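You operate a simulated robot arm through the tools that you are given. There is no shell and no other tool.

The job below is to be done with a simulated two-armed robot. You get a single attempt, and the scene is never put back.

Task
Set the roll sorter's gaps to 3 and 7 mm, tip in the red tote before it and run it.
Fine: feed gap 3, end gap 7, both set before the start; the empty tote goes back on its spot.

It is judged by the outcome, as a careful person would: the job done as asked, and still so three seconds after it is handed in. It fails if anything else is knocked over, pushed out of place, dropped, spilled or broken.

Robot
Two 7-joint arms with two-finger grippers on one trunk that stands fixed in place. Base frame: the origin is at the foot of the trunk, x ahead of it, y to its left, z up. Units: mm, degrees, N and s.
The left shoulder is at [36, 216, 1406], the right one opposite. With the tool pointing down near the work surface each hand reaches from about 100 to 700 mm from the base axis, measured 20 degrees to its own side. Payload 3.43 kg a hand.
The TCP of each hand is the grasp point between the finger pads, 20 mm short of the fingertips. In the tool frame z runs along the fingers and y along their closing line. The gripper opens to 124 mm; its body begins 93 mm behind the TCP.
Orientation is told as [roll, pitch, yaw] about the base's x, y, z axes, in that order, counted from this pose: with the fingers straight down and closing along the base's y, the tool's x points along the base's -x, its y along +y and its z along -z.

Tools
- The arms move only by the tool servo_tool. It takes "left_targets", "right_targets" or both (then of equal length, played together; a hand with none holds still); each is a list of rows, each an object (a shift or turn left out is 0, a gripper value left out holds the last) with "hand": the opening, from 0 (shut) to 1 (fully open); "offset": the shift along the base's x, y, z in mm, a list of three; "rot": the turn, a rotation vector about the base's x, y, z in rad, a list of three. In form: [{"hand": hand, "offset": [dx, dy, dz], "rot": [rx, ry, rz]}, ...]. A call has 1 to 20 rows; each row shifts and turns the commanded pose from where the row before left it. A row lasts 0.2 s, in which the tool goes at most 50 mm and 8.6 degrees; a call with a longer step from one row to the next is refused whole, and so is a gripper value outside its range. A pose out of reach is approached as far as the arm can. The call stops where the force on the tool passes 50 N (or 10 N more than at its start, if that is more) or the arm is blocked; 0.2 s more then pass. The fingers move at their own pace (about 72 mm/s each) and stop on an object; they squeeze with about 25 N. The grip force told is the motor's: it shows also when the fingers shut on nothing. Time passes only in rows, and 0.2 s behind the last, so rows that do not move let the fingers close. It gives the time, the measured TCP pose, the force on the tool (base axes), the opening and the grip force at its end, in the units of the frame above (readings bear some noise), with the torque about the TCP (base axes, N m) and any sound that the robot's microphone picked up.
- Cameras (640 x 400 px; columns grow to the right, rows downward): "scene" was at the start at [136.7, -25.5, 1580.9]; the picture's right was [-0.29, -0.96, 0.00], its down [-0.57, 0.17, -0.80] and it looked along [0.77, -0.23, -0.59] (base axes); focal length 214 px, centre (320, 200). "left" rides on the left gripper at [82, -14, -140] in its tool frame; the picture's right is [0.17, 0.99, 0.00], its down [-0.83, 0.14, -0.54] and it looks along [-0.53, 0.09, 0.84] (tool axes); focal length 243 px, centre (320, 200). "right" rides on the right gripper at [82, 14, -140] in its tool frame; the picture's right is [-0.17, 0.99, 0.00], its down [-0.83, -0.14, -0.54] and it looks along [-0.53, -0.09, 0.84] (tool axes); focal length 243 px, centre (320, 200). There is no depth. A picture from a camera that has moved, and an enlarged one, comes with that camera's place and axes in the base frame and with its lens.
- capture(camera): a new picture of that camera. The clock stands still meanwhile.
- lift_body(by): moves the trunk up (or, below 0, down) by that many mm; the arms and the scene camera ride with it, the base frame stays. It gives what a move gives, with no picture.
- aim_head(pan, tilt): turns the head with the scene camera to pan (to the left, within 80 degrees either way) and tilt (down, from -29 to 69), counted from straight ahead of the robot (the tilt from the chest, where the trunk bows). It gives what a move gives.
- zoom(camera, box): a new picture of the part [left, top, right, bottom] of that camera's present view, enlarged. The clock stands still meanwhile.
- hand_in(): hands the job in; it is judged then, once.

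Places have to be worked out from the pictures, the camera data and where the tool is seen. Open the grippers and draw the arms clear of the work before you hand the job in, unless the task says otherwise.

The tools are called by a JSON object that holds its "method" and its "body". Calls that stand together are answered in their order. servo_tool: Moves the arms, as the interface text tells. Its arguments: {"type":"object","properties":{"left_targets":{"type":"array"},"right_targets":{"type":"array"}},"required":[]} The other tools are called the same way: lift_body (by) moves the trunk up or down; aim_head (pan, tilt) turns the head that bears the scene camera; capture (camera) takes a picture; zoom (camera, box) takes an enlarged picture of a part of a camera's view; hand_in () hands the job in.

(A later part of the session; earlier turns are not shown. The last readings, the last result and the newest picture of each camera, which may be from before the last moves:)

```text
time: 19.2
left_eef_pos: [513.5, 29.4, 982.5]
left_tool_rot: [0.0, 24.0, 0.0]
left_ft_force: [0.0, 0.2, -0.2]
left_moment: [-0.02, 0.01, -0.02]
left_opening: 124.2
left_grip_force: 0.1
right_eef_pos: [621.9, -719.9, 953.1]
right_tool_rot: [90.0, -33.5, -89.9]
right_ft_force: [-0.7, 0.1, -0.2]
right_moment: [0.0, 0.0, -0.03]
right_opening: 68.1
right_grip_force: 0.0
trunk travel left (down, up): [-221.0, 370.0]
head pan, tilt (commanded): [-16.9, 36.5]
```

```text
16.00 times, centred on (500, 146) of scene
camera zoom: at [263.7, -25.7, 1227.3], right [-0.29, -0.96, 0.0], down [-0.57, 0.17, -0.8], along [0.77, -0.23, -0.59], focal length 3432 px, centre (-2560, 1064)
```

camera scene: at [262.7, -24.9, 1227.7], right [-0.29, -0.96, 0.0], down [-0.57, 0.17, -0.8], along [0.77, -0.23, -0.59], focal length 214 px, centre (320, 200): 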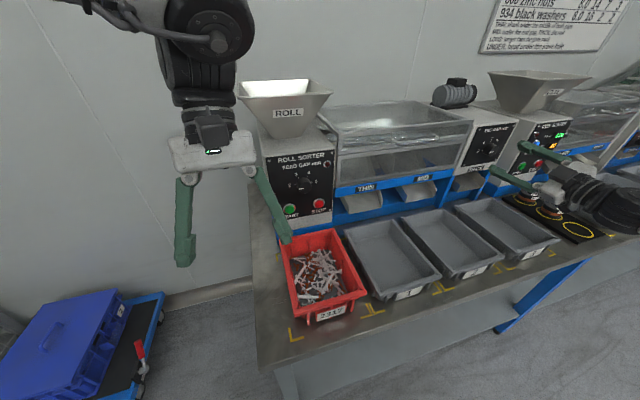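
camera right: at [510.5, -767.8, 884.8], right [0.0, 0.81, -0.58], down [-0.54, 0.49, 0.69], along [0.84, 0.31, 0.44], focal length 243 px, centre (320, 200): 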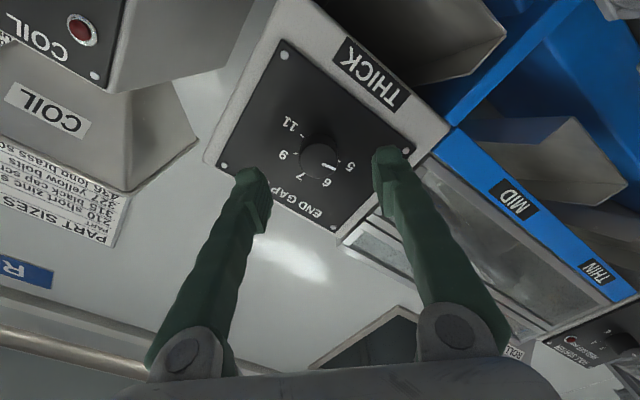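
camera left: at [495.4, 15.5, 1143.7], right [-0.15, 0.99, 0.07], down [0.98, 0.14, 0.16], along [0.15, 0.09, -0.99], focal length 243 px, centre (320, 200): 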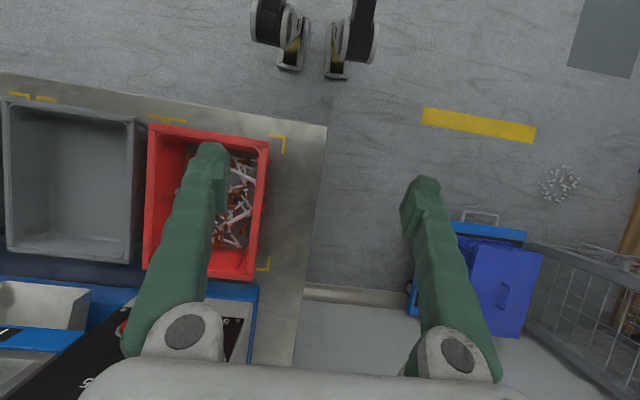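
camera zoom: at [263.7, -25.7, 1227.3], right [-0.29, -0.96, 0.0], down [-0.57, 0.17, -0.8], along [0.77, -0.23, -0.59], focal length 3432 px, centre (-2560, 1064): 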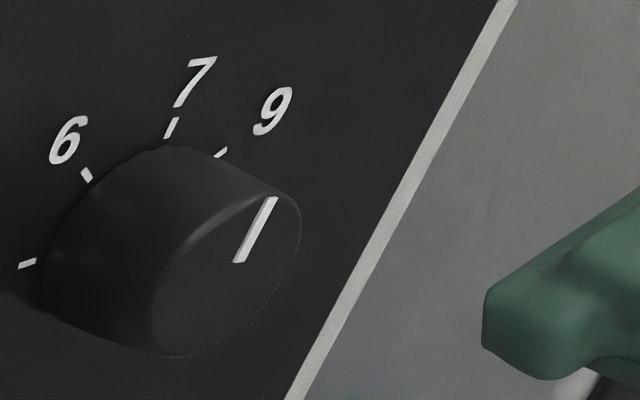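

END gap is on 7 within about a degree from both views. Now I move the left hand up and away to make room, and bring the right hand across in front of the FEED panel, rolled -30°.

{"method": "servo_tool", "body": {"left_targets": [{"offset": [-15, 20, 10]}, {"offset": [-15, 20, 10]}, {"offset": [-15, 20, 10]}, {"offset": [-15, 20, 10]}, {"offset": [0, 20, 10]}, {"offset": [0, 20, 10]}, {"offset": [0, 20, 10]}, {"offset": [0, 20, 10]}, {"offset": [0, 0, 0]}, {"offset": [0, 0, 0]}, {"offset": [0, 0, 0]}, {"offset": [0, 0, 0]}, {"offset": [0, 0, 0]}, {"offset": [0, 0, 0]}, {"offset": [0, 0, 0]}], "right_targets": [{"hand": 0.55, "offset": [-30, 0, 0], "rot": [-0.1, 0, 0]}, {"offset": [-30, 20, 0], "rot": [-0.1, 0, 0]}, {"offset": [0, 45, 0], "rot": [-0.11, 0, 0]}, {"offset": [0, 45, 0], "rot": [-0.11, 0, 0]}, {"offset": [0, 45, -3], "rot": [-0.11, 0, 0]}, {"offset": [0, 45, -3], "rot": [-0.11, 0, 0]}, {"offset": [0, 45, -3], "rot": [-0.11, 0, 0]}, {"offset": [0, 45, -3], "rot": [-0.11, 0, 0]}, {"offset": [0, 45, -3], "rot": [-0.11, 0, 0]}, {"offset": [0, 45, -3], "rot": [-0.11, 0, 0]}, {"offset": [0, 45, -3], "rot": [-0.11, 0, 0]}, {"offset": [0, 45, -2], "rot": [-0.11, 0, 0]}, {"offset": [0, 45, 0], "rot": [-0.11, 0, 0]}, {"offset": [0, 45, 0], "rot": [-0.1, 0, 0]}, {"offset": [20, 40, 0], "rot": [0, 0, 0]}]}}

{"method": "capture", "body": {"camera": "scene"}}

{"method": "capture", "body": {"camera": "right"}}

```text
time: 22.4
left_eef_pos: [427.0, 164.2, 987.4]
left_tool_rot: [-0.2, 24.0, -0.1]
left_ft_force: [0.2, 0.6, -0.6]
left_moment: [-0.03, 0.05, 0.0]
left_opening: 124.1
left_grip_force: 0.2
left hand out of reach, approached as far as the arm can: row 2, 3, 4, 5, 6, 7, 8
right_eef_pos: [592.7, -388.3, 924.4]
right_tool_rot: [90.7, -83.3, -86.1]
right_ft_force: [0.3, 0.1, -0.1]
right_moment: [0.01, -0.04, 0.01]
right_opening: 68.1
right_grip_force: 0.0
right hand out of reach, approached as far as the arm can: row 8, 9, 10, 11, 12, 13, 14, 15
trunk travel left (down, up): [-221.0, 370.0]
head pan, tilt (commanded): [-16.9, 36.5]
```

```text
taken
camera scene: at [264.9, -25.6, 1227.0], right [-0.29, -0.96, 0.0], down [-0.57, 0.17, -0.8], along [0.77, -0.23, -0.6], focal length 214 px, centre (320, 200)
```

scene: 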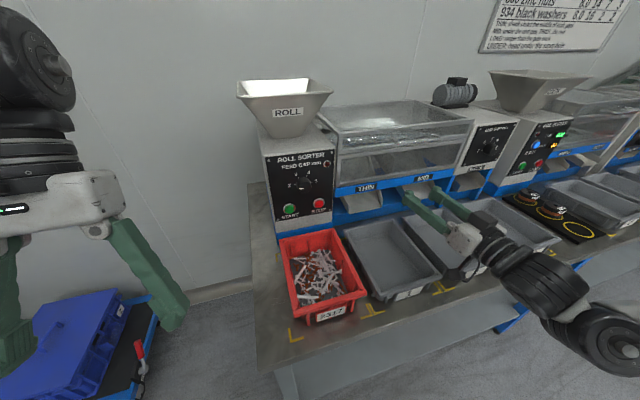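

```text
taken
camera right: at [452.6, -374.8, 843.6], right [-0.08, 0.96, 0.28], down [-0.52, -0.28, 0.81], along [0.85, -0.08, 0.52], focal length 243 px, centre (320, 200)
```

right: 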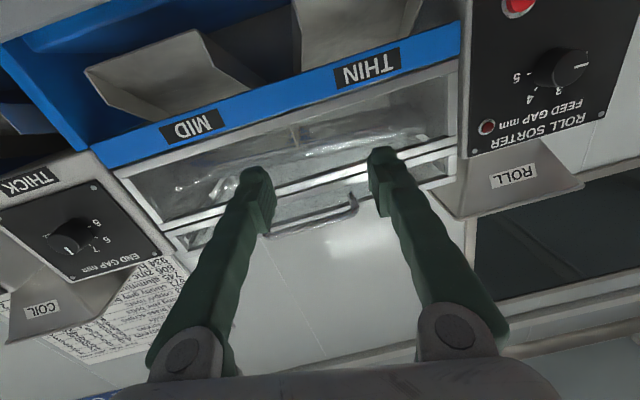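

Bowed this far forward the right arm gets too folded to reach the middle, so I raise the trunk 150 mm (both hands have clear space above).

{"method": "lift_body", "body": {"by": 150}}

{"method": "capture", "body": {"camera": "scene"}}

```text
time: 24.2
left_eef_pos: [425.9, 166.0, 1137.7]
left_tool_rot: [0.0, 24.0, 0.2]
left_ft_force: [0.3, 0.2, -0.1]
left_moment: [0.0, 0.01, 0.01]
left_opening: 124.0
left_grip_force: 0.2
right_eef_pos: [595.1, -396.5, 1077.5]
right_tool_rot: [90.5, -84.0, -90.4]
right_ft_force: [-1.0, -0.1, -0.9]
right_moment: [-0.04, 0.02, 0.04]
right_opening: 68.6
right_grip_force: 0.0
trunk travel left (down, up): [-371.0, 220.0]
head pan, tilt (commanded): [-16.9, 36.5]
```

```text
taken
camera scene: at [221.7, -25.5, 1380.8], right [-0.29, -0.96, 0.0], down [-0.57, 0.17, -0.8], along [0.77, -0.23, -0.59], focal length 214 px, centre (320, 200)
```

scene: 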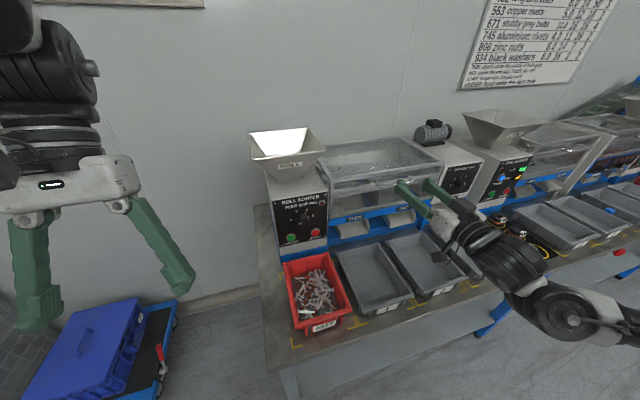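

Now I move the right hand across and down to the FEED knob pre-grasp with a further -36° roll.

{"method": "servo_tool", "body": {"right_targets": [{"hand": 0.55, "offset": [5, 34.5, -18], "rot": [-0.0785, 0, 0]}, {"offset": [5, 34.5, -18], "rot": [-0.0785, 0, 0]}, {"offset": [5, 34.5, -18], "rot": [-0.0785, 0, 0]}, {"offset": [5, 34.5, -18], "rot": [-0.0785, 0, 0]}, {"offset": [5, 34.5, -18], "rot": [-0.0785, 0, 0]}, {"offset": [5, 34.5, -18], "rot": [-0.0785, 0, 0]}, {"offset": [5, 34.5, -18], "rot": [-0.0785, 0, 0]}, {"offset": [5, 34.5, -18], "rot": [-0.0785, 0, 0]}, {"offset": [0, 0, 0]}]}}

{"method": "capture", "body": {"camera": "scene"}}

{"method": "capture", "body": {"camera": "right"}}

```text
time: 26.2
left_eef_pos: [424.7, 164.3, 1139.9]
left_tool_rot: [-0.1, 23.9, 0.1]
left_ft_force: [0.0, -0.2, -0.4]
left_moment: [0.0, 0.0, -0.02]
left_opening: 124.0
left_grip_force: 0.1
right_eef_pos: [638.1, -121.3, 932.2]
right_tool_rot: [-89.9, -59.9, 90.2]
right_ft_force: [0.0, 0.2, -0.3]
right_moment: [0.0, -0.01, 0.01]
right_opening: 68.3
right_grip_force: 0.1
trunk travel left (down, up): [-371.0, 220.0]
head pan, tilt (commanded): [-16.9, 36.5]
```

```text
taken
camera scene: at [221.4, -26.1, 1380.9], right [-0.29, -0.96, 0.0], down [-0.57, 0.17, -0.8], along [0.77, -0.23, -0.59], focal length 214 px, centre (320, 200)
```

scene: 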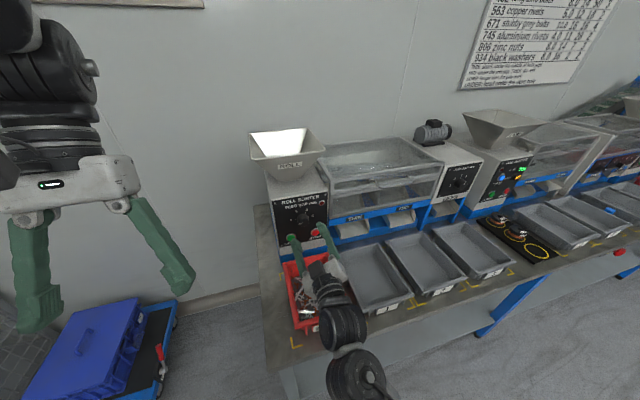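

```text
taken
camera right: at [498.7, -150.0, 854.9], right [0.0, 0.94, -0.35], down [-0.54, 0.29, 0.79], along [0.84, 0.19, 0.5], focal length 243 px, centre (320, 200)
```

right: 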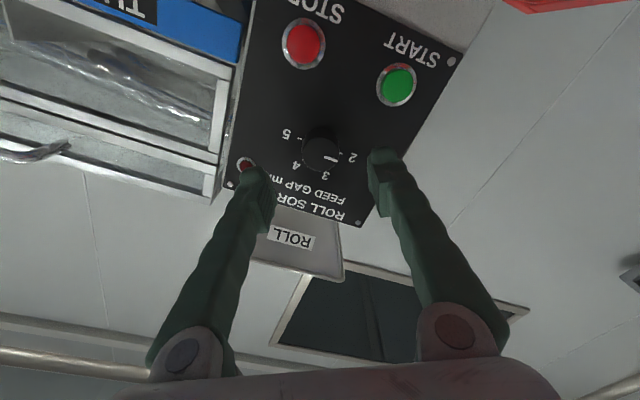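

The FEED knob is on the tool axis. I zoom in to measure its starting pointer angle.

{"method": "zoom", "body": {"camera": "right", "box": [270, 120, 370, 182]}}

{"method": "zoom", "body": {"camera": "scene", "box": [270, 190, 334, 240]}}

```text
6.40 times, centred on (320, 151) of right
camera zoom: at [498.7, -150.0, 854.9], right [0.0, 0.94, -0.35], down [-0.54, 0.29, 0.79], along [0.84, 0.19, 0.5], focal length 1553 px, centre (320, 514)
```

zoom: 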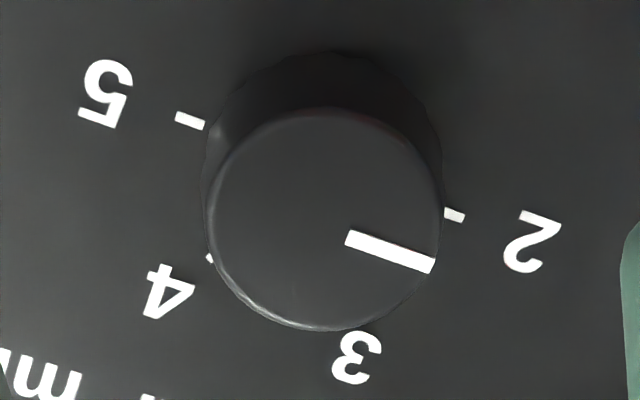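

```text
8.00 times, centred on (302, 215) of scene
camera zoom: at [221.4, -26.1, 1380.9], right [-0.29, -0.96, 0.0], down [-0.57, 0.17, -0.8], along [0.77, -0.23, -0.59], focal length 1716 px, centre (464, 80)
```

zoom: 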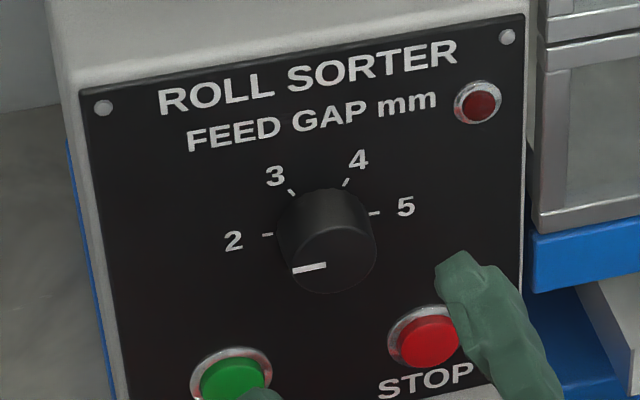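

The FEED pointer sits on 2 (0° ± 1), and 3 is 60° clockwise. I advance 65 mm, grip, turn 60°, release and back off.

{"method": "servo_tool", "body": {"right_targets": [{"hand": 0.55, "offset": [25, 0, 0]}, {"offset": [20, 0, 0]}, {"offset": [12, 0, 0]}, {"offset": [8, 0, 0]}, {"offset": [0, 0, 0]}, {"hand": 0}, {"hand": 0}, {"hand": 0}, {"hand": 0}]}}

{"method": "zoom", "body": {"camera": "right", "box": [220, 60, 440, 230]}}

```text
time: 28.2
left_eef_pos: [426.0, 167.3, 1139.0]
left_tool_rot: [0.0, 24.0, 0.0]
left_ft_force: [0.5, -0.4, -0.1]
left_moment: [-0.01, 0.05, 0.01]
left_opening: 123.8
left_grip_force: 0.1
right_eef_pos: [701.7, -120.0, 931.1]
right_tool_rot: [-89.8, -59.9, 90.2]
right_ft_force: [-0.1, 4.2, -2.8]
right_moment: [0.0, 0.01, 0.09]
right_opening: 33.3
right_grip_force: 44.9
trunk travel left (down, up): [-371.0, 220.0]
head pan, tilt (commanded): [-16.9, 36.5]
```

```text
2.35 times, centred on (330, 145) of right
camera zoom: at [562.7, -149.7, 854.5], right [-0.01, 0.94, -0.35], down [-0.54, 0.29, 0.79], along [0.84, 0.19, 0.5], focal length 571 px, centre (296, 329)
```

zoom: 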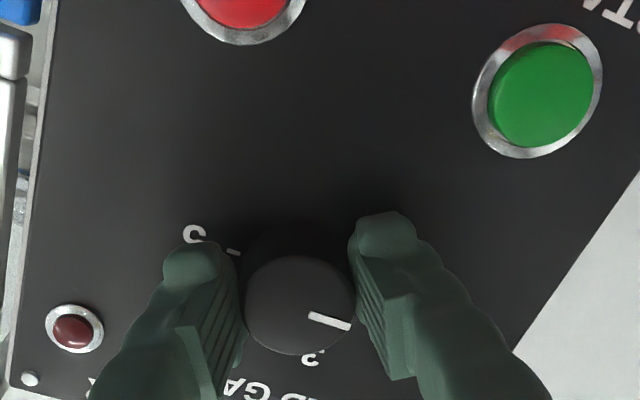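

The grip on the FEED knob is centred with little side force. I turn it 60° clockwise, then release and back off.

{"method": "servo_tool", "body": {"right_targets": [{"hand": 0, "rot": [0.13, 0, 0]}, {"rot": [0.13, 0, 0]}, {"rot": [0.13, 0, 0]}, {"rot": [0.13, 0, 0]}, {"rot": [0.13, 0, 0]}, {"rot": [0.13, 0, 0]}, {"rot": [0.13, 0, 0]}, {"rot": [0.137, 0, 0]}, {"rot": [0, 0, 0]}, {"hand": 0.55}, {"hand": 0.55}, {"hand": 0.55}, {"offset": [-20, 0, 0]}, {"offset": [-30, 0, 0]}, {"offset": [-30, 0, 0]}, {"offset": [0, 0, 0]}]}}

{"method": "zoom", "body": {"camera": "right", "box": [270, 110, 380, 180]}}

{"method": "zoom", "body": {"camera": "scene", "box": [270, 190, 334, 240]}}

```text
time: 29.9
left_eef_pos: [425.7, 164.8, 1138.5]
left_tool_rot: [0.0, 24.0, -0.1]
left_ft_force: [-0.5, 0.1, -0.1]
left_moment: [0.06, -0.01, -0.01]
left_opening: 123.9
left_grip_force: 0.1
right_eef_pos: [702.4, -119.5, 931.5]
right_tool_rot: [92.3, -68.4, -90.3]
right_ft_force: [5.0, 24.8, 0.1]
right_moment: [-0.03, -0.4, -0.23]
right_opening: 33.3
right_grip_force: 45.3
trunk travel left (down, up): [-371.0, 220.0]
head pan, tilt (commanded): [-16.9, 36.5]
stopped in row 8 (right hand): the force on the tool passed its limit at 53 N (the readings are from after the stop); the commanded pose is now the measured one
```

```text
5.71 times, centred on (325, 145) of right
camera zoom: at [561.7, -80.2, 858.4], right [-0.03, 0.85, 0.52], down [-0.54, -0.45, 0.71], along [0.84, -0.25, 0.47], focal length 1386 px, centre (291, 514)
```

zoom: 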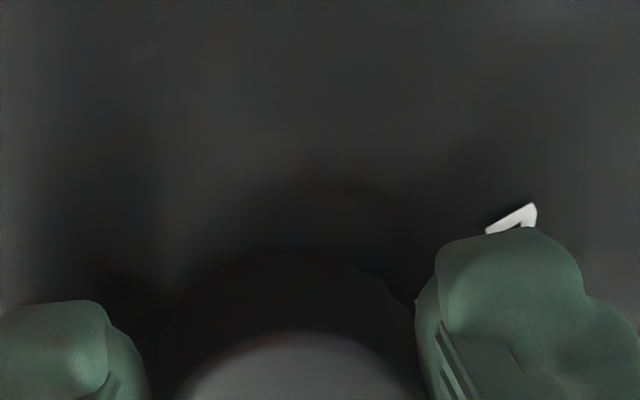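

```text
8.00 times, centred on (302, 215) of scene
camera zoom: at [222.3, -24.9, 1380.6], right [-0.29, -0.96, 0.0], down [-0.57, 0.17, -0.8], along [0.77, -0.23, -0.59], focal length 1716 px, centre (464, 80)
```

zoom: 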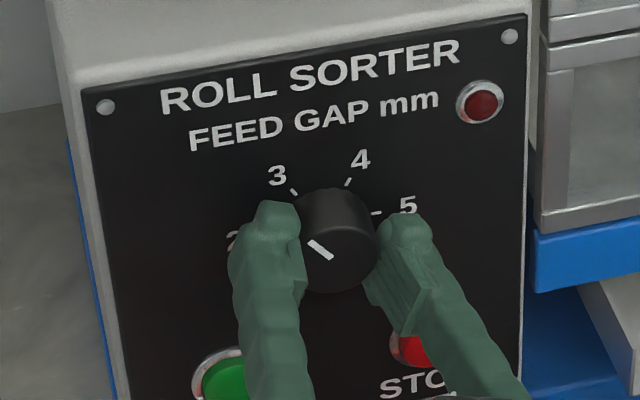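

The turn stopped on side force at about 52–54°. I release, back off and read the pointer.

{"method": "servo_tool", "body": {"right_targets": [{"hand": 0.55}, {"hand": 0.55}, {"hand": 0.55}, {"offset": [-20, 0, 0]}, {"offset": [-30, 0, 0]}, {"offset": [-15, 0, 0]}, {"offset": [0, 0, 0]}]}}

{"method": "zoom", "body": {"camera": "right", "box": [270, 110, 380, 180]}}

{"method": "zoom", "body": {"camera": "scene", "box": [270, 190, 334, 240]}}

```text
time: 31.7
left_eef_pos: [426.1, 165.9, 1140.3]
left_tool_rot: [0.0, 23.9, 0.0]
left_ft_force: [0.3, 0.6, -0.3]
left_moment: [0.0, -0.01, 0.05]
left_opening: 123.8
left_grip_force: 0.0
right_eef_pos: [643.1, -165.2, 930.5]
right_tool_rot: [94.1, -70.1, -95.7]
right_ft_force: [0.2, 0.2, 0.1]
right_moment: [0.03, -0.04, 0.03]
right_opening: 68.1
right_grip_force: 0.0
trunk travel left (down, up): [-371.0, 220.0]
head pan, tilt (commanded): [-16.9, 36.5]
stopped in row 7 (right hand): the arm was blocked; the commanded pose is now the measured one
```

```text
5.71 times, centred on (325, 145) of right
camera zoom: at [507.8, -118.2, 855.1], right [0.02, 0.87, 0.49], down [-0.57, -0.4, 0.72], along [0.82, -0.29, 0.49], focal length 1386 px, centre (291, 514)
```

zoom: 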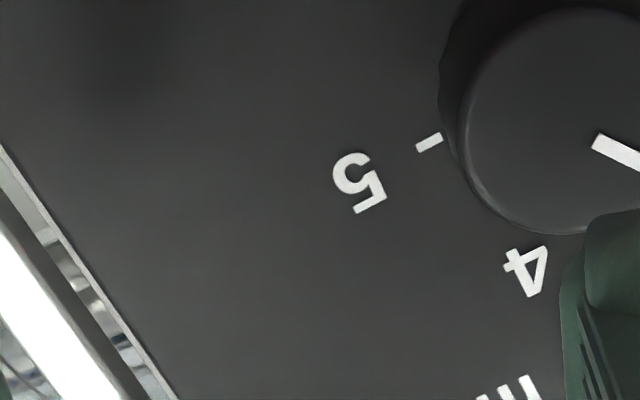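

```text
8.00 times, centred on (302, 215) of scene
camera zoom: at [221.6, -25.8, 1380.9], right [-0.29, -0.96, 0.0], down [-0.57, 0.17, -0.8], along [0.77, -0.23, -0.59], focal length 1716 px, centre (464, 80)
```

zoom: 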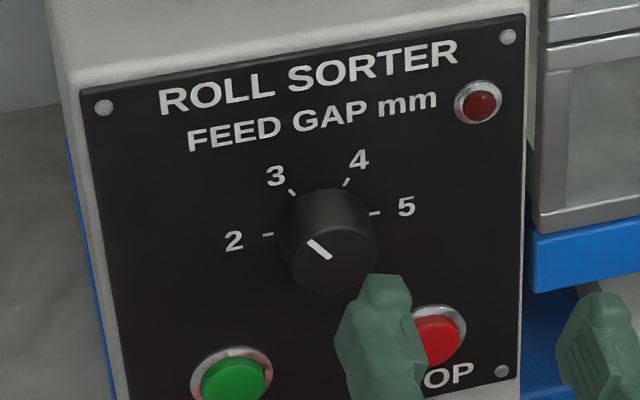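

The arm reports being blocked and the hand drifted to y -165; I look at the scene for what the arm is touching before moving anything.

{"method": "capture", "body": {"camera": "scene"}}

{"method": "capture", "body": {"camera": "left"}}

{"method": "capture", "body": {"camera": "right"}}

```text
taken
camera scene: at [221.6, -25.8, 1380.9], right [-0.29, -0.96, 0.0], down [-0.57, 0.17, -0.8], along [0.77, -0.23, -0.59], focal length 214 px, centre (320, 200)
```

scene: 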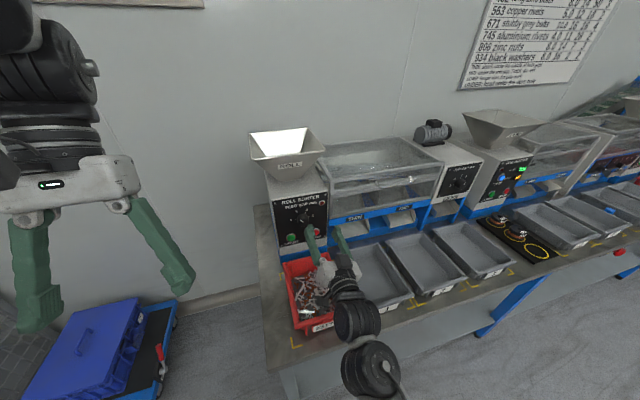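

```text
taken
camera left: at [407.4, 151.2, 1300.3], right [-0.15, 0.99, 0.07], down [0.98, 0.14, 0.16], along [0.14, 0.09, -0.99], focal length 243 px, centre (320, 200)
```

left: 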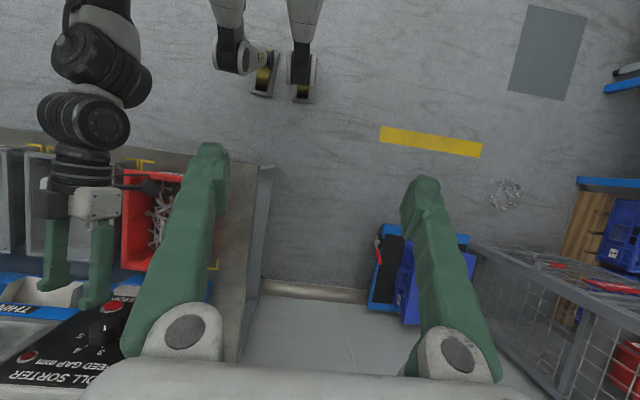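

```text
taken
camera right: at [507.8, -118.2, 855.1], right [0.02, 0.87, 0.49], down [-0.57, -0.4, 0.72], along [0.82, -0.29, 0.49], focal length 243 px, centre (320, 200)
```

right: 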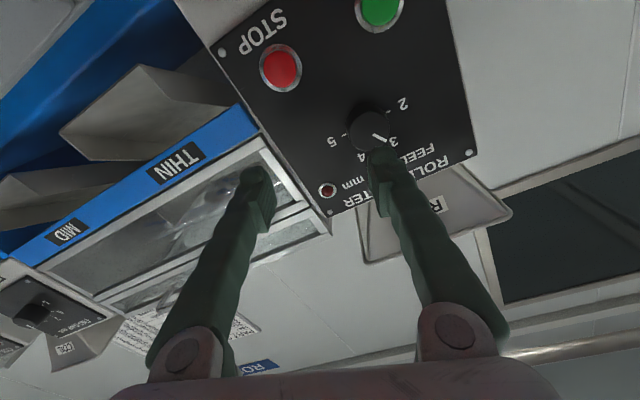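

Nothing appears touched; the wrist simply ran into its own limit in that roll. I back off and return to the comfortable roll (-36°) in front of the knob, to re-grip from there.

{"method": "servo_tool", "body": {"right_targets": [{"hand": 0.55, "offset": [-15, 0, 0], "rot": [-0.11, 0.0, 0.0]}, {"offset": [-10, 3, 0], "rot": [-0.122, 0.005, 0.007]}, {"offset": [0, 6, 0], "rot": [-0.122, 0.005, 0.007]}, {"offset": [0, 6, 0], "rot": [-0.122, 0.005, 0.007]}, {"offset": [0, 6, 0], "rot": [-0.122, 0.004, 0.007]}, {"offset": [0, 8, 0], "rot": [-0.122, 0.004, 0]}, {"offset": [0, 8, 0], "rot": [-0.122, 0, 0]}, {"offset": [0, 8, 0], "rot": [-0.13, 0, 0]}, {"offset": [0, 0, 0]}]}}

{"method": "capture", "body": {"camera": "right"}}

{"method": "capture", "body": {"camera": "scene"}}

```text
time: 33.7
left_eef_pos: [426.6, 165.4, 1138.2]
left_tool_rot: [0.1, 23.8, 0.1]
left_ft_force: [0.9, 0.8, -0.5]
left_moment: [-0.01, -0.03, 0.01]
left_opening: 124.0
left_grip_force: 0.0
right_eef_pos: [619.8, -127.8, 928.8]
right_tool_rot: [-90.4, -53.2, 90.4]
right_ft_force: [-0.1, -0.2, -0.4]
right_moment: [-0.03, -0.03, -0.02]
right_opening: 68.3
right_grip_force: 0.2
trunk travel left (down, up): [-371.0, 220.0]
head pan, tilt (commanded): [-16.9, 36.5]
```

```text
taken
camera right: at [481.5, -164.8, 855.1], right [0.0, 0.89, -0.46], down [-0.54, 0.38, 0.75], along [0.84, 0.25, 0.48], focal length 243 px, centre (320, 200)
```

right: 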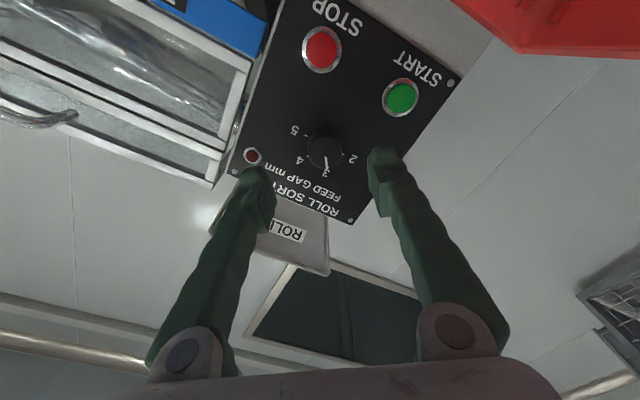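

```text
taken
camera scene: at [221.6, -25.5, 1380.9], right [-0.29, -0.96, 0.0], down [-0.57, 0.17, -0.8], along [0.77, -0.23, -0.59], focal length 214 px, centre (320, 200)
```

scene: 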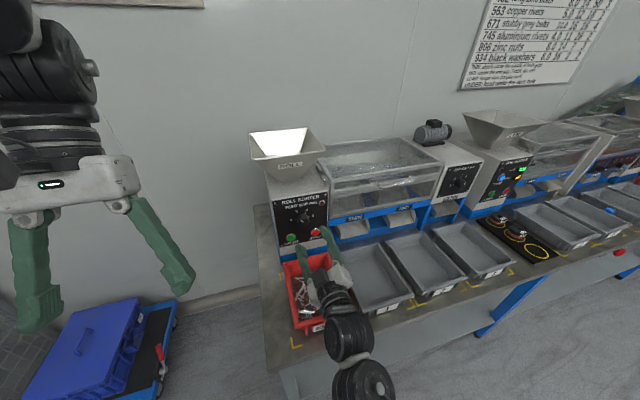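

The hand is back in a good pose; now measure the pointer precisely.

{"method": "zoom", "body": {"camera": "right", "box": [275, 120, 375, 182]}}

{"method": "zoom", "body": {"camera": "scene", "box": [280, 195, 330, 235]}}

```text
6.40 times, centred on (325, 151) of right
camera zoom: at [481.5, -164.8, 855.1], right [0.0, 0.89, -0.46], down [-0.54, 0.38, 0.75], along [0.84, 0.25, 0.48], focal length 1553 px, centre (288, 514)
```

zoom: 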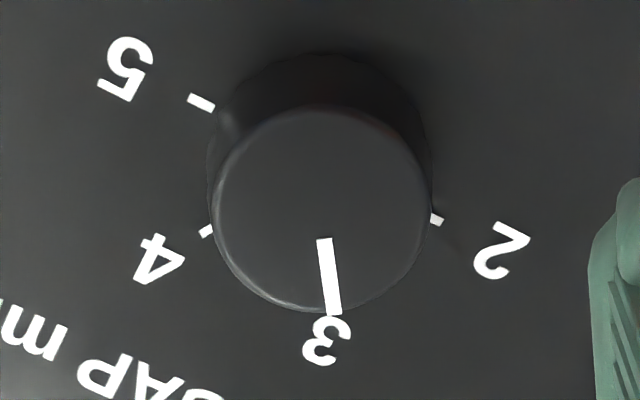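

```text
10.00 times, centred on (305, 215) of scene
camera zoom: at [221.6, -25.5, 1380.9], right [-0.29, -0.96, 0.0], down [-0.57, 0.17, -0.8], along [0.77, -0.23, -0.59], focal length 2145 px, centre (470, 50)
```

zoom: 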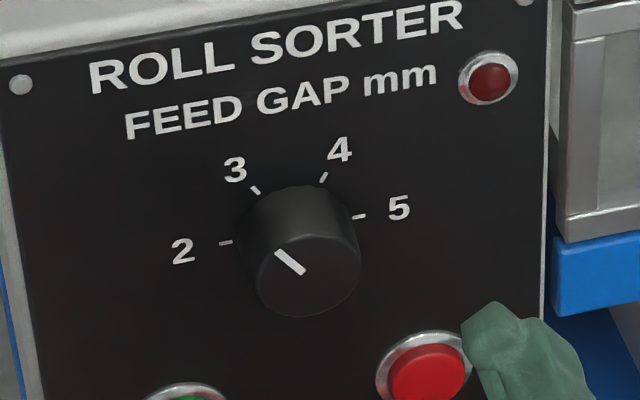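

Both views put the pointer at 54°, so 5.7° more is needed. I re-centre, advance, grip, turn 0.1 rad and release.

{"method": "servo_tool", "body": {"right_targets": [{"hand": 0.55, "offset": [10, 7.8, 2.2]}, {"offset": [30, 0, 0]}, {"offset": [22, 0, 0]}, {"offset": [12, 0, 0]}, {"offset": [8, 0, 0]}, {"offset": [0, 0, 0]}, {"hand": 0}, {"hand": 0}, {"hand": 0}, {"hand": 0}, {"rot": [0.05, 0, 0]}, {"rot": [0.05, 0, 0]}, {"rot": [0, 0, 0]}]}}

{"method": "zoom", "body": {"camera": "scene", "box": [280, 195, 330, 235]}}

```text
time: 36.5
left_eef_pos: [425.2, 163.0, 1140.8]
left_tool_rot: [0.2, 23.8, 0.2]
left_ft_force: [-0.1, 0.5, -1.1]
left_moment: [0.03, 0.01, -0.01]
left_opening: 123.7
left_grip_force: 0.0
right_eef_pos: [700.7, -115.2, 939.0]
right_tool_rot: [-92.2, -60.6, 91.9]
right_ft_force: [18.2, -33.0, 31.0]
right_moment: [-0.3, -0.28, -0.24]
right_opening: 33.4
right_grip_force: 45.0
trunk travel left (down, up): [-371.0, 220.0]
head pan, tilt (commanded): [-16.9, 36.5]
```

```text
10.00 times, centred on (305, 215) of scene
camera zoom: at [220.8, -29.3, 1381.0], right [-0.29, -0.96, 0.0], down [-0.57, 0.17, -0.8], along [0.77, -0.23, -0.59], focal length 2145 px, centre (470, 50)
```

zoom: 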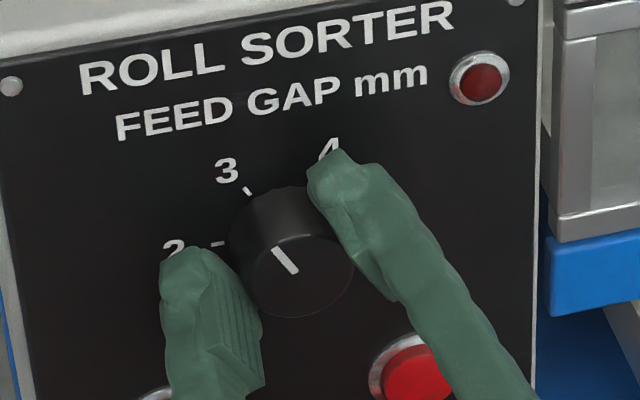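

The pointer now reads ~60°, but the grip was ~8 mm off-centre (45 N side load). I relieve that load by shifting the command along the closing line, then open and back off.

{"method": "servo_tool", "body": {"right_targets": [{"offset": [0, -3.5, 2]}, {"offset": [0, -3, 1.8]}, {"offset": [0, 0, 0]}]}}

```text
time: 37.3
left_eef_pos: [425.0, 163.8, 1139.8]
left_tool_rot: [0.1, 23.9, 0.1]
left_ft_force: [1.0, 0.9, -0.1]
left_moment: [0.01, 0.01, 0.02]
left_opening: 123.9
left_grip_force: 0.1
right_eef_pos: [700.6, -116.4, 939.3]
right_tool_rot: [-91.1, -60.3, 91.6]
right_ft_force: [15.4, -17.9, 21.7]
right_moment: [-0.21, -0.62, 0.06]
right_opening: 33.3
right_grip_force: 44.8
trunk travel left (down, up): [-371.0, 220.0]
head pan, tilt (commanded): [-16.9, 36.5]
```

{"method": "servo_tool", "body": {"right_targets": [{"hand": 0.55}, {"hand": 0.55}, {"hand": 0.55}, {"hand": 0.55}]}}

{"method": "zoom", "body": {"camera": "right", "box": [220, 60, 440, 230]}}

{"method": "zoom", "body": {"camera": "scene", "box": [280, 195, 330, 235]}}

```text
time: 38.3
left_eef_pos: [425.8, 166.1, 1139.3]
left_tool_rot: [0.0, 23.9, 0.1]
left_ft_force: [-0.1, -0.1, 0.3]
left_moment: [-0.01, -0.01, -0.01]
left_opening: 124.0
left_grip_force: 0.0
right_eef_pos: [700.1, -114.8, 935.3]
right_tool_rot: [-90.4, -60.1, 91.0]
right_ft_force: [-0.1, 0.5, 0.7]
right_moment: [-0.01, 0.01, 0.01]
right_opening: 68.1
right_grip_force: 0.0
trunk travel left (down, up): [-371.0, 220.0]
head pan, tilt (commanded): [-16.9, 36.5]
```

```text
2.35 times, centred on (330, 145) of right
camera zoom: at [562.0, -144.5, 858.4], right [-0.01, 0.94, -0.35], down [-0.55, 0.29, 0.79], along [0.84, 0.2, 0.51], focal length 571 px, centre (296, 329)
```

zoom: 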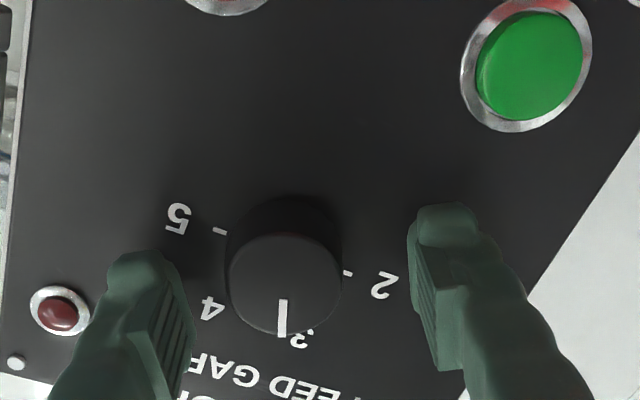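

```text
10.00 times, centred on (305, 215) of scene
camera zoom: at [221.7, -25.7, 1380.8], right [-0.29, -0.96, 0.0], down [-0.57, 0.17, -0.8], along [0.77, -0.23, -0.59], focal length 2145 px, centre (470, 50)
```

zoom: 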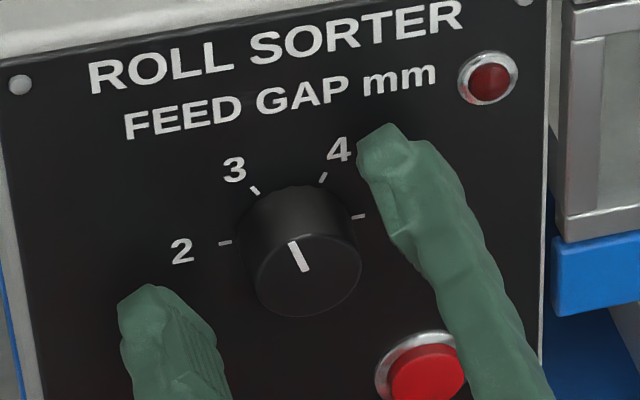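

Releasing nudged the knob on to about 74°, an overshoot of 14°. I now centre the hand properly on the knob (shift about -4.7, -3.3 mm) and verify before gripping again.

{"method": "servo_tool", "body": {"right_targets": [{"hand": 0.55, "offset": [0, -2.5, -1.8]}, {"offset": [0, -2.2, -1.5]}, {"offset": [0, 0, 0]}, {"offset": [0, 0, 0]}]}}

{"method": "zoom", "body": {"camera": "right", "box": [220, 60, 440, 230]}}

{"method": "zoom", "body": {"camera": "scene", "box": [280, 195, 330, 235]}}

```text
time: 39.3
left_eef_pos: [425.2, 165.9, 1140.3]
left_tool_rot: [-0.1, 23.9, 0.0]
left_ft_force: [0.9, -0.6, 0.6]
left_moment: [0.03, 0.01, 0.0]
left_opening: 123.8
left_grip_force: 0.1
right_eef_pos: [700.3, -119.2, 932.4]
right_tool_rot: [-90.3, -60.1, 91.2]
right_ft_force: [0.4, -0.7, 0.4]
right_moment: [0.01, 0.01, 0.02]
right_opening: 68.1
right_grip_force: 0.0
trunk travel left (down, up): [-371.0, 220.0]
head pan, tilt (commanded): [-16.9, 36.5]
```

```text
2.35 times, centred on (330, 145) of right
camera zoom: at [562.3, -149.5, 855.7], right [-0.01, 0.94, -0.35], down [-0.55, 0.29, 0.79], along [0.84, 0.2, 0.51], focal length 571 px, centre (296, 329)
```

zoom: 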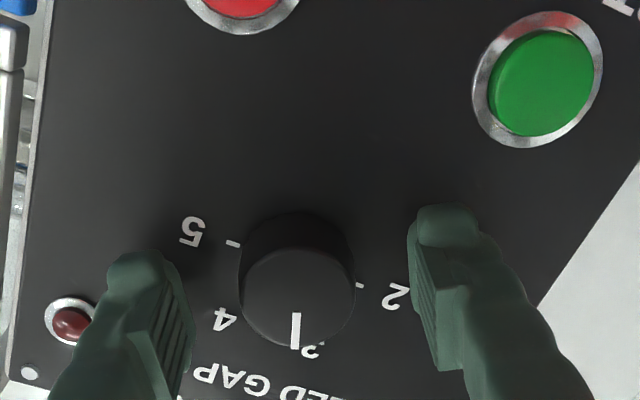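

```text
10.00 times, centred on (305, 215) of scene
camera zoom: at [221.6, -25.5, 1380.9], right [-0.29, -0.96, 0.0], down [-0.57, 0.17, -0.8], along [0.77, -0.23, -0.59], focal length 2145 px, centre (470, 50)
```

zoom: 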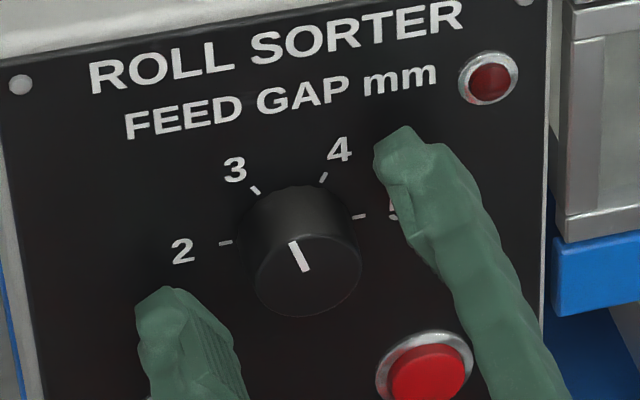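

Well centred now; pointer at 74° by both views. I grip and turn back 0.24 rad (13.8°), then check before releasing.

{"method": "servo_tool", "body": {"right_targets": [{"hand": 0}, {"hand": 0}, {"hand": 0}, {"hand": 0}, {"rot": [-0.08, 0, 0]}, {"rot": [-0.08, 0, 0]}, {"rot": [-0.08, 0, 0]}, {"rot": [0, 0, 0]}]}}

{"method": "zoom", "body": {"camera": "scene", "box": [280, 195, 330, 235]}}

{"method": "zoom", "body": {"camera": "right", "box": [220, 60, 440, 230]}}

```text
time: 41.1
left_eef_pos: [426.0, 165.9, 1139.6]
left_tool_rot: [0.1, 24.0, 0.1]
left_ft_force: [0.8, 0.6, -0.5]
left_moment: [0.02, 0.0, 0.02]
left_opening: 123.9
left_grip_force: 0.0
right_eef_pos: [700.4, -119.4, 934.3]
right_tool_rot: [-90.1, -46.3, 90.8]
right_ft_force: [-0.9, 2.3, -2.2]
right_moment: [0.03, 0.06, -0.08]
right_opening: 33.2
right_grip_force: 44.4
trunk travel left (down, up): [-371.0, 220.0]
head pan, tilt (commanded): [-16.9, 36.5]
```

```text
10.00 times, centred on (305, 215) of scene
camera zoom: at [221.7, -25.3, 1380.8], right [-0.29, -0.96, 0.0], down [-0.57, 0.17, -0.8], along [0.77, -0.23, -0.59], focal length 2145 px, centre (470, 50)
```

zoom: 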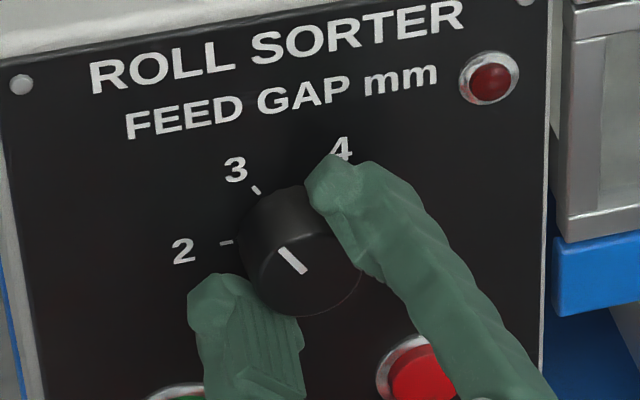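

```text
2.35 times, centred on (330, 145) of right
camera zoom: at [562.5, -167.0, 865.0], right [-0.01, 0.83, -0.56], down [-0.55, 0.47, 0.7], along [0.84, 0.31, 0.45], focal length 571 px, centre (296, 329)
```

zoom: 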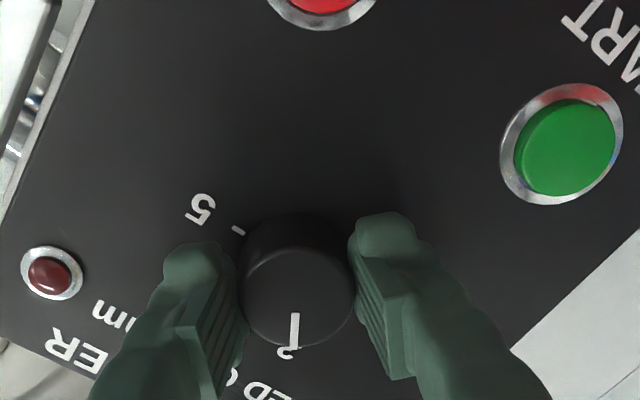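

Forces are tiny and the pointer reads ~61°. I open and back straight off.

{"method": "servo_tool", "body": {"right_targets": [{"hand": 0.55}, {"hand": 0.55}, {"hand": 0.55}, {"offset": [-20, 0, 0]}, {"offset": [-30, 0, 0]}, {"offset": [-20, 0, 0]}, {"offset": [0, 0, 0]}]}}

{"method": "zoom", "body": {"camera": "scene", "box": [285, 198, 325, 230]}}

{"method": "zoom", "body": {"camera": "right", "box": [275, 115, 375, 177]}}

```text
time: 42.7
left_eef_pos: [425.1, 165.9, 1138.9]
left_tool_rot: [0.0, 24.0, -0.1]
left_ft_force: [0.1, 0.8, -0.4]
left_moment: [-0.01, 0.06, -0.05]
left_opening: 124.0
left_grip_force: 0.0
right_eef_pos: [629.4, -118.7, 934.1]
right_tool_rot: [-90.1, -46.4, 90.8]
right_ft_force: [-0.6, -0.3, 0.4]
right_moment: [0.0, -0.01, 0.02]
right_opening: 68.1
right_grip_force: 0.2
trunk travel left (down, up): [-371.0, 220.0]
head pan, tilt (commanded): [-16.9, 36.5]
```

```text
12.50 times, centred on (305, 214) of scene
camera zoom: at [221.9, -25.5, 1380.8], right [-0.29, -0.96, 0.0], down [-0.57, 0.17, -0.8], along [0.77, -0.23, -0.59], focal length 2681 px, centre (508, 25)
```

zoom: 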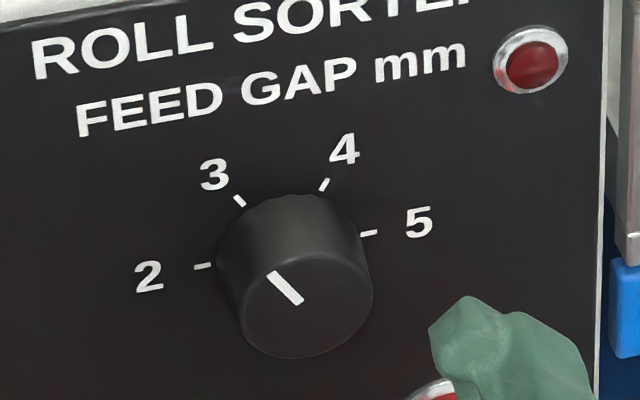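

```text
6.40 times, centred on (325, 146) of right
camera zoom: at [491.4, -167.0, 865.0], right [-0.01, 0.83, -0.56], down [-0.55, 0.46, 0.7], along [0.84, 0.31, 0.45], focal length 1553 px, centre (288, 546)
```

zoom: 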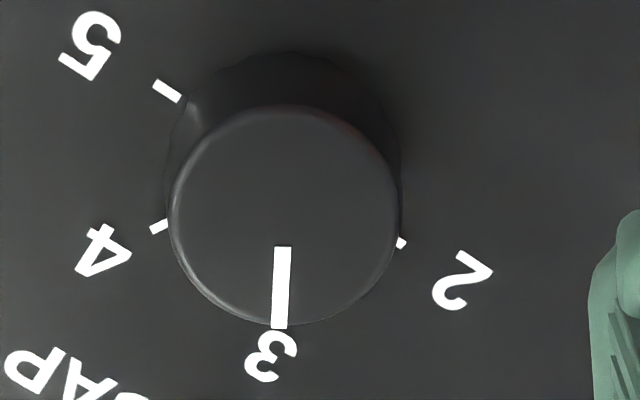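

FEED pointer is at 59–60° by both views, i.e. on 3, and END on 7. Next is the tote: I unroll the right hand and swing it to point down, moving it off to the right above tote 1's space.

{"method": "servo_tool", "body": {"right_targets": [{"hand": 0.55, "offset": [-5, -5, 5], "rot": [0.127, 0, 0]}, {"offset": [-5, -5, 5], "rot": [0.127, 0, 0]}, {"offset": [0, -5, 5], "rot": [0.127, 0, 0]}, {"offset": [0, -5, 5], "rot": [0.127, 0, 0]}, {"offset": [0, -5, 5], "rot": [0.127, 0, 0]}, {"offset": [0, -5, 5], "rot": [0.126, 0, 0]}, {"offset": [0, -5, 3], "rot": [0, 0.14, 0]}, {"offset": [0, -5, 3], "rot": [0, 0.14, 0]}, {"offset": [0, -5, 3], "rot": [0, 0.14, 0]}, {"offset": [0, -10, 3], "rot": [0, 0.14, 0]}, {"offset": [0, -10, 3], "rot": [0, 0.14, 0]}, {"offset": [0, -10, 3], "rot": [0, 0.14, 0]}, {"offset": [-5, -10, 3], "rot": [0, 0.14, 0]}, {"offset": [-5, -10, 3], "rot": [0, 0.14, 0]}, {"offset": [-5, -10, 3], "rot": [0, 0.14, 0]}, {"offset": [-5, -10, 3], "rot": [0, 0.14, 0]}, {"offset": [-5, -10, 3], "rot": [0, 0.14, 0]}, {"offset": [0, 0, 0], "rot": [0, 0.031, 0]}, {"offset": [0, 0, 0]}]}}

{"method": "aim_head", "body": {"pan": -8, "tilt": 50}}

{"method": "capture", "body": {"camera": "scene"}}

{"method": "capture", "body": {"camera": "right"}}

```text
time: 44.6
left_eef_pos: [425.2, 166.1, 1139.3]
left_tool_rot: [0.1, 24.0, 0.0]
left_ft_force: [0.1, 0.3, -0.1]
left_moment: [0.01, 0.0, 0.02]
left_opening: 124.0
left_grip_force: 0.1
right_eef_pos: [618.8, -206.4, 948.4]
right_tool_rot: [-29.5, -68.6, 28.7]
right_ft_force: [1.0, -0.2, 0.6]
right_moment: [0.01, -0.03, 0.04]
right_opening: 68.2
right_grip_force: 0.0
trunk travel left (down, up): [-371.0, 220.0]
head pan, tilt (commanded): [-16.9, 36.5]
stopped in row 9 (right hand): the arm was blocked; the commanded pose is now the measured one
```

```text
time: 45.4
left_eef_pos: [424.8, 165.6, 1138.5]
left_tool_rot: [0.1, 23.8, 0.0]
left_ft_force: [-1.2, -0.2, -0.4]
left_moment: [0.02, -0.04, -0.02]
left_opening: 123.6
left_grip_force: 0.0
right_eef_pos: [617.7, -204.9, 947.9]
right_tool_rot: [-29.5, -68.6, 28.7]
right_ft_force: [0.1, 0.8, -0.8]
right_moment: [0.02, 0.0, -0.03]
right_opening: 67.9
right_grip_force: 0.0
trunk travel left (down, up): [-371.0, 220.0]
head pan, tilt (commanded): [-8.0, 50.0]
```

```text
taken
camera scene: at [214.3, -10.9, 1361.5], right [-0.14, -0.99, 0.0], down [-0.76, 0.11, -0.64], along [0.64, -0.09, -0.77], focal length 214 px, centre (320, 200)
```

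scene: 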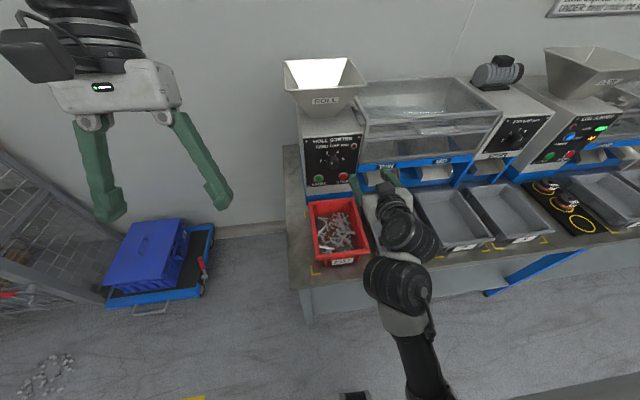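

```text
taken
camera right: at [459.6, -198.7, 914.1], right [0.04, 1.0, -0.02], down [-0.24, 0.03, 0.97], along [0.97, -0.03, 0.24], focal length 243 px, centre (320, 200)
```

right: 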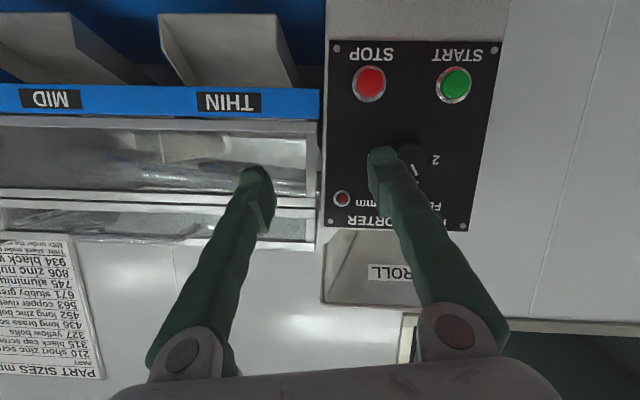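

The arm hit a limit as it unrolled, but the hand has already begun pitching down and is clear of everything. I continue the pitch in small steps, drifting right and up.

{"method": "servo_tool", "body": {"right_targets": [{"hand": 0.55, "offset": [0, -10, 10], "rot": [0, 0.12, 0]}, {"offset": [0, -10, 10], "rot": [0, 0.12, 0]}, {"offset": [0, -10, 10], "rot": [0, 0.12, 0]}, {"offset": [0, 0, 0]}]}}

{"method": "capture", "body": {"camera": "scene"}}

```text
time: 46.6
left_eef_pos: [426.0, 165.8, 1139.9]
left_tool_rot: [0.1, 24.0, 0.0]
left_ft_force: [0.4, 0.1, 0.0]
left_moment: [-0.01, 0.02, -0.02]
left_opening: 123.9
left_grip_force: 0.2
right_eef_pos: [646.7, -271.8, 904.0]
right_tool_rot: [-22.3, -48.6, 20.5]
right_ft_force: [0.2, 0.0, 0.0]
right_moment: [0.0, 0.0, -0.01]
right_opening: 67.8
right_grip_force: 0.1
right hand out of reach, approached as far as the arm can: row 2, 3
trunk travel left (down, up): [-371.0, 220.0]
head pan, tilt (commanded): [-8.0, 50.0]
stopped in row 4 (right hand): the arm was blocked; the commanded pose is now the measured one
```

```text
taken
camera scene: at [214.6, -11.2, 1361.4], right [-0.14, -0.99, 0.0], down [-0.76, 0.11, -0.64], along [0.64, -0.09, -0.77], focal length 214 px, centre (320, 200)
```

scene: 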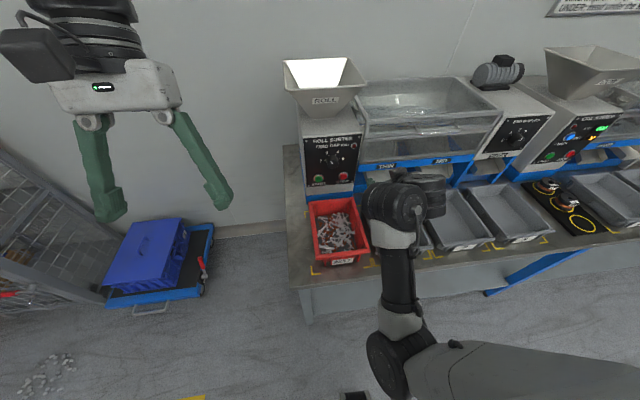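

The arm's elbow has folded inward and low; I carry the hand out to the right and up, keeping its orientation, to open the elbow again.

{"method": "servo_tool", "body": {"right_targets": [{"hand": 0.55, "offset": [0, -20, 15]}, {"offset": [0, -25, 15]}, {"offset": [0, -30, 15]}, {"offset": [0, -30, 15]}, {"offset": [0, -30, 15]}, {"offset": [0, -30, 15]}, {"offset": [0, -30, 15]}, {"offset": [0, -30, 15]}, {"offset": [0, 0, 0]}]}}

{"method": "capture", "body": {"camera": "scene"}}

```text
time: 47.9
left_eef_pos: [425.9, 165.7, 1138.8]
left_tool_rot: [-0.1, 23.9, 0.0]
left_ft_force: [0.3, -0.2, -0.4]
left_moment: [-0.02, -0.02, -0.02]
left_opening: 124.0
left_grip_force: 0.1
right_eef_pos: [645.0, -402.0, 924.9]
right_tool_rot: [-33.9, -45.0, 29.1]
right_ft_force: [0.0, 0.0, 0.7]
right_moment: [0.0, 0.03, 0.01]
right_opening: 68.2
right_grip_force: 0.0
right hand out of reach, approached as far as the arm can: row 1, 2, 3, 4, 5, 6
trunk travel left (down, up): [-371.0, 220.0]
head pan, tilt (commanded): [-8.0, 50.0]
stopped in row 6 (right hand): the arm was blocked; the commanded pose is now the measured one
```

```text
taken
camera scene: at [214.6, -10.8, 1361.4], right [-0.14, -0.99, 0.0], down [-0.76, 0.11, -0.64], along [0.64, -0.09, -0.77], focal length 214 px, centre (320, 200)
```

scene: 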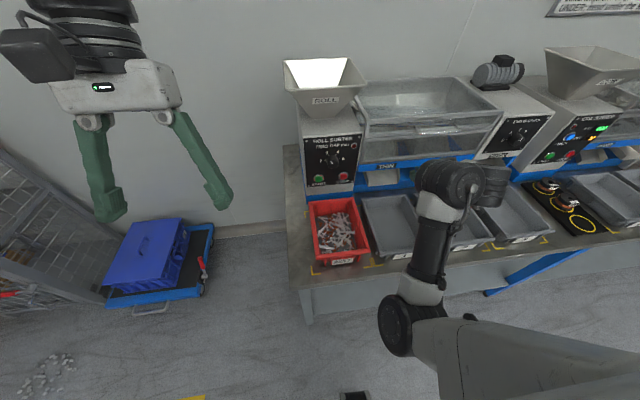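

The block seems to be the shoulder's inward limit (elbow slightly inside the shoulder). I try pure sideways motion to the right, yawing the tool a little outward, to swing the elbow out.

{"method": "servo_tool", "body": {"right_targets": [{"hand": 0.55, "offset": [-5, -30, 0], "rot": [0, 0, -0.05]}, {"offset": [-5, -30, 0], "rot": [0, 0, -0.05]}, {"offset": [-5, -30, 0], "rot": [0, 0, -0.05]}, {"offset": [-5, -30, 0], "rot": [0, 0, -0.05]}, {"offset": [-5, -30, 0], "rot": [0, 0, -0.05]}, {"offset": [0, 0, 0]}]}}

{"method": "capture", "body": {"camera": "scene"}}

```text
time: 49.3
left_eef_pos: [425.6, 165.1, 1139.1]
left_tool_rot: [0.1, 23.9, 0.1]
left_ft_force: [0.4, 0.2, 0.0]
left_moment: [-0.01, -0.01, -0.02]
left_opening: 124.2
left_grip_force: 0.2
right_eef_pos: [619.8, -549.7, 923.9]
right_tool_rot: [-33.6, -45.1, 14.5]
right_ft_force: [-0.4, 0.4, -0.1]
right_moment: [0.04, 0.01, 0.01]
right_opening: 68.3
right_grip_force: 0.1
trunk travel left (down, up): [-371.0, 220.0]
head pan, tilt (commanded): [-8.0, 50.0]
```

```text
taken
camera scene: at [214.5, -10.6, 1361.4], right [-0.14, -0.99, 0.0], down [-0.76, 0.11, -0.64], along [0.64, -0.09, -0.77], focal length 214 px, centre (320, 200)
```

scene: 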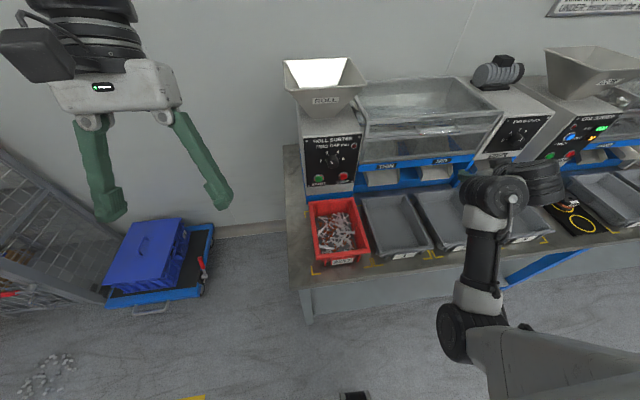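

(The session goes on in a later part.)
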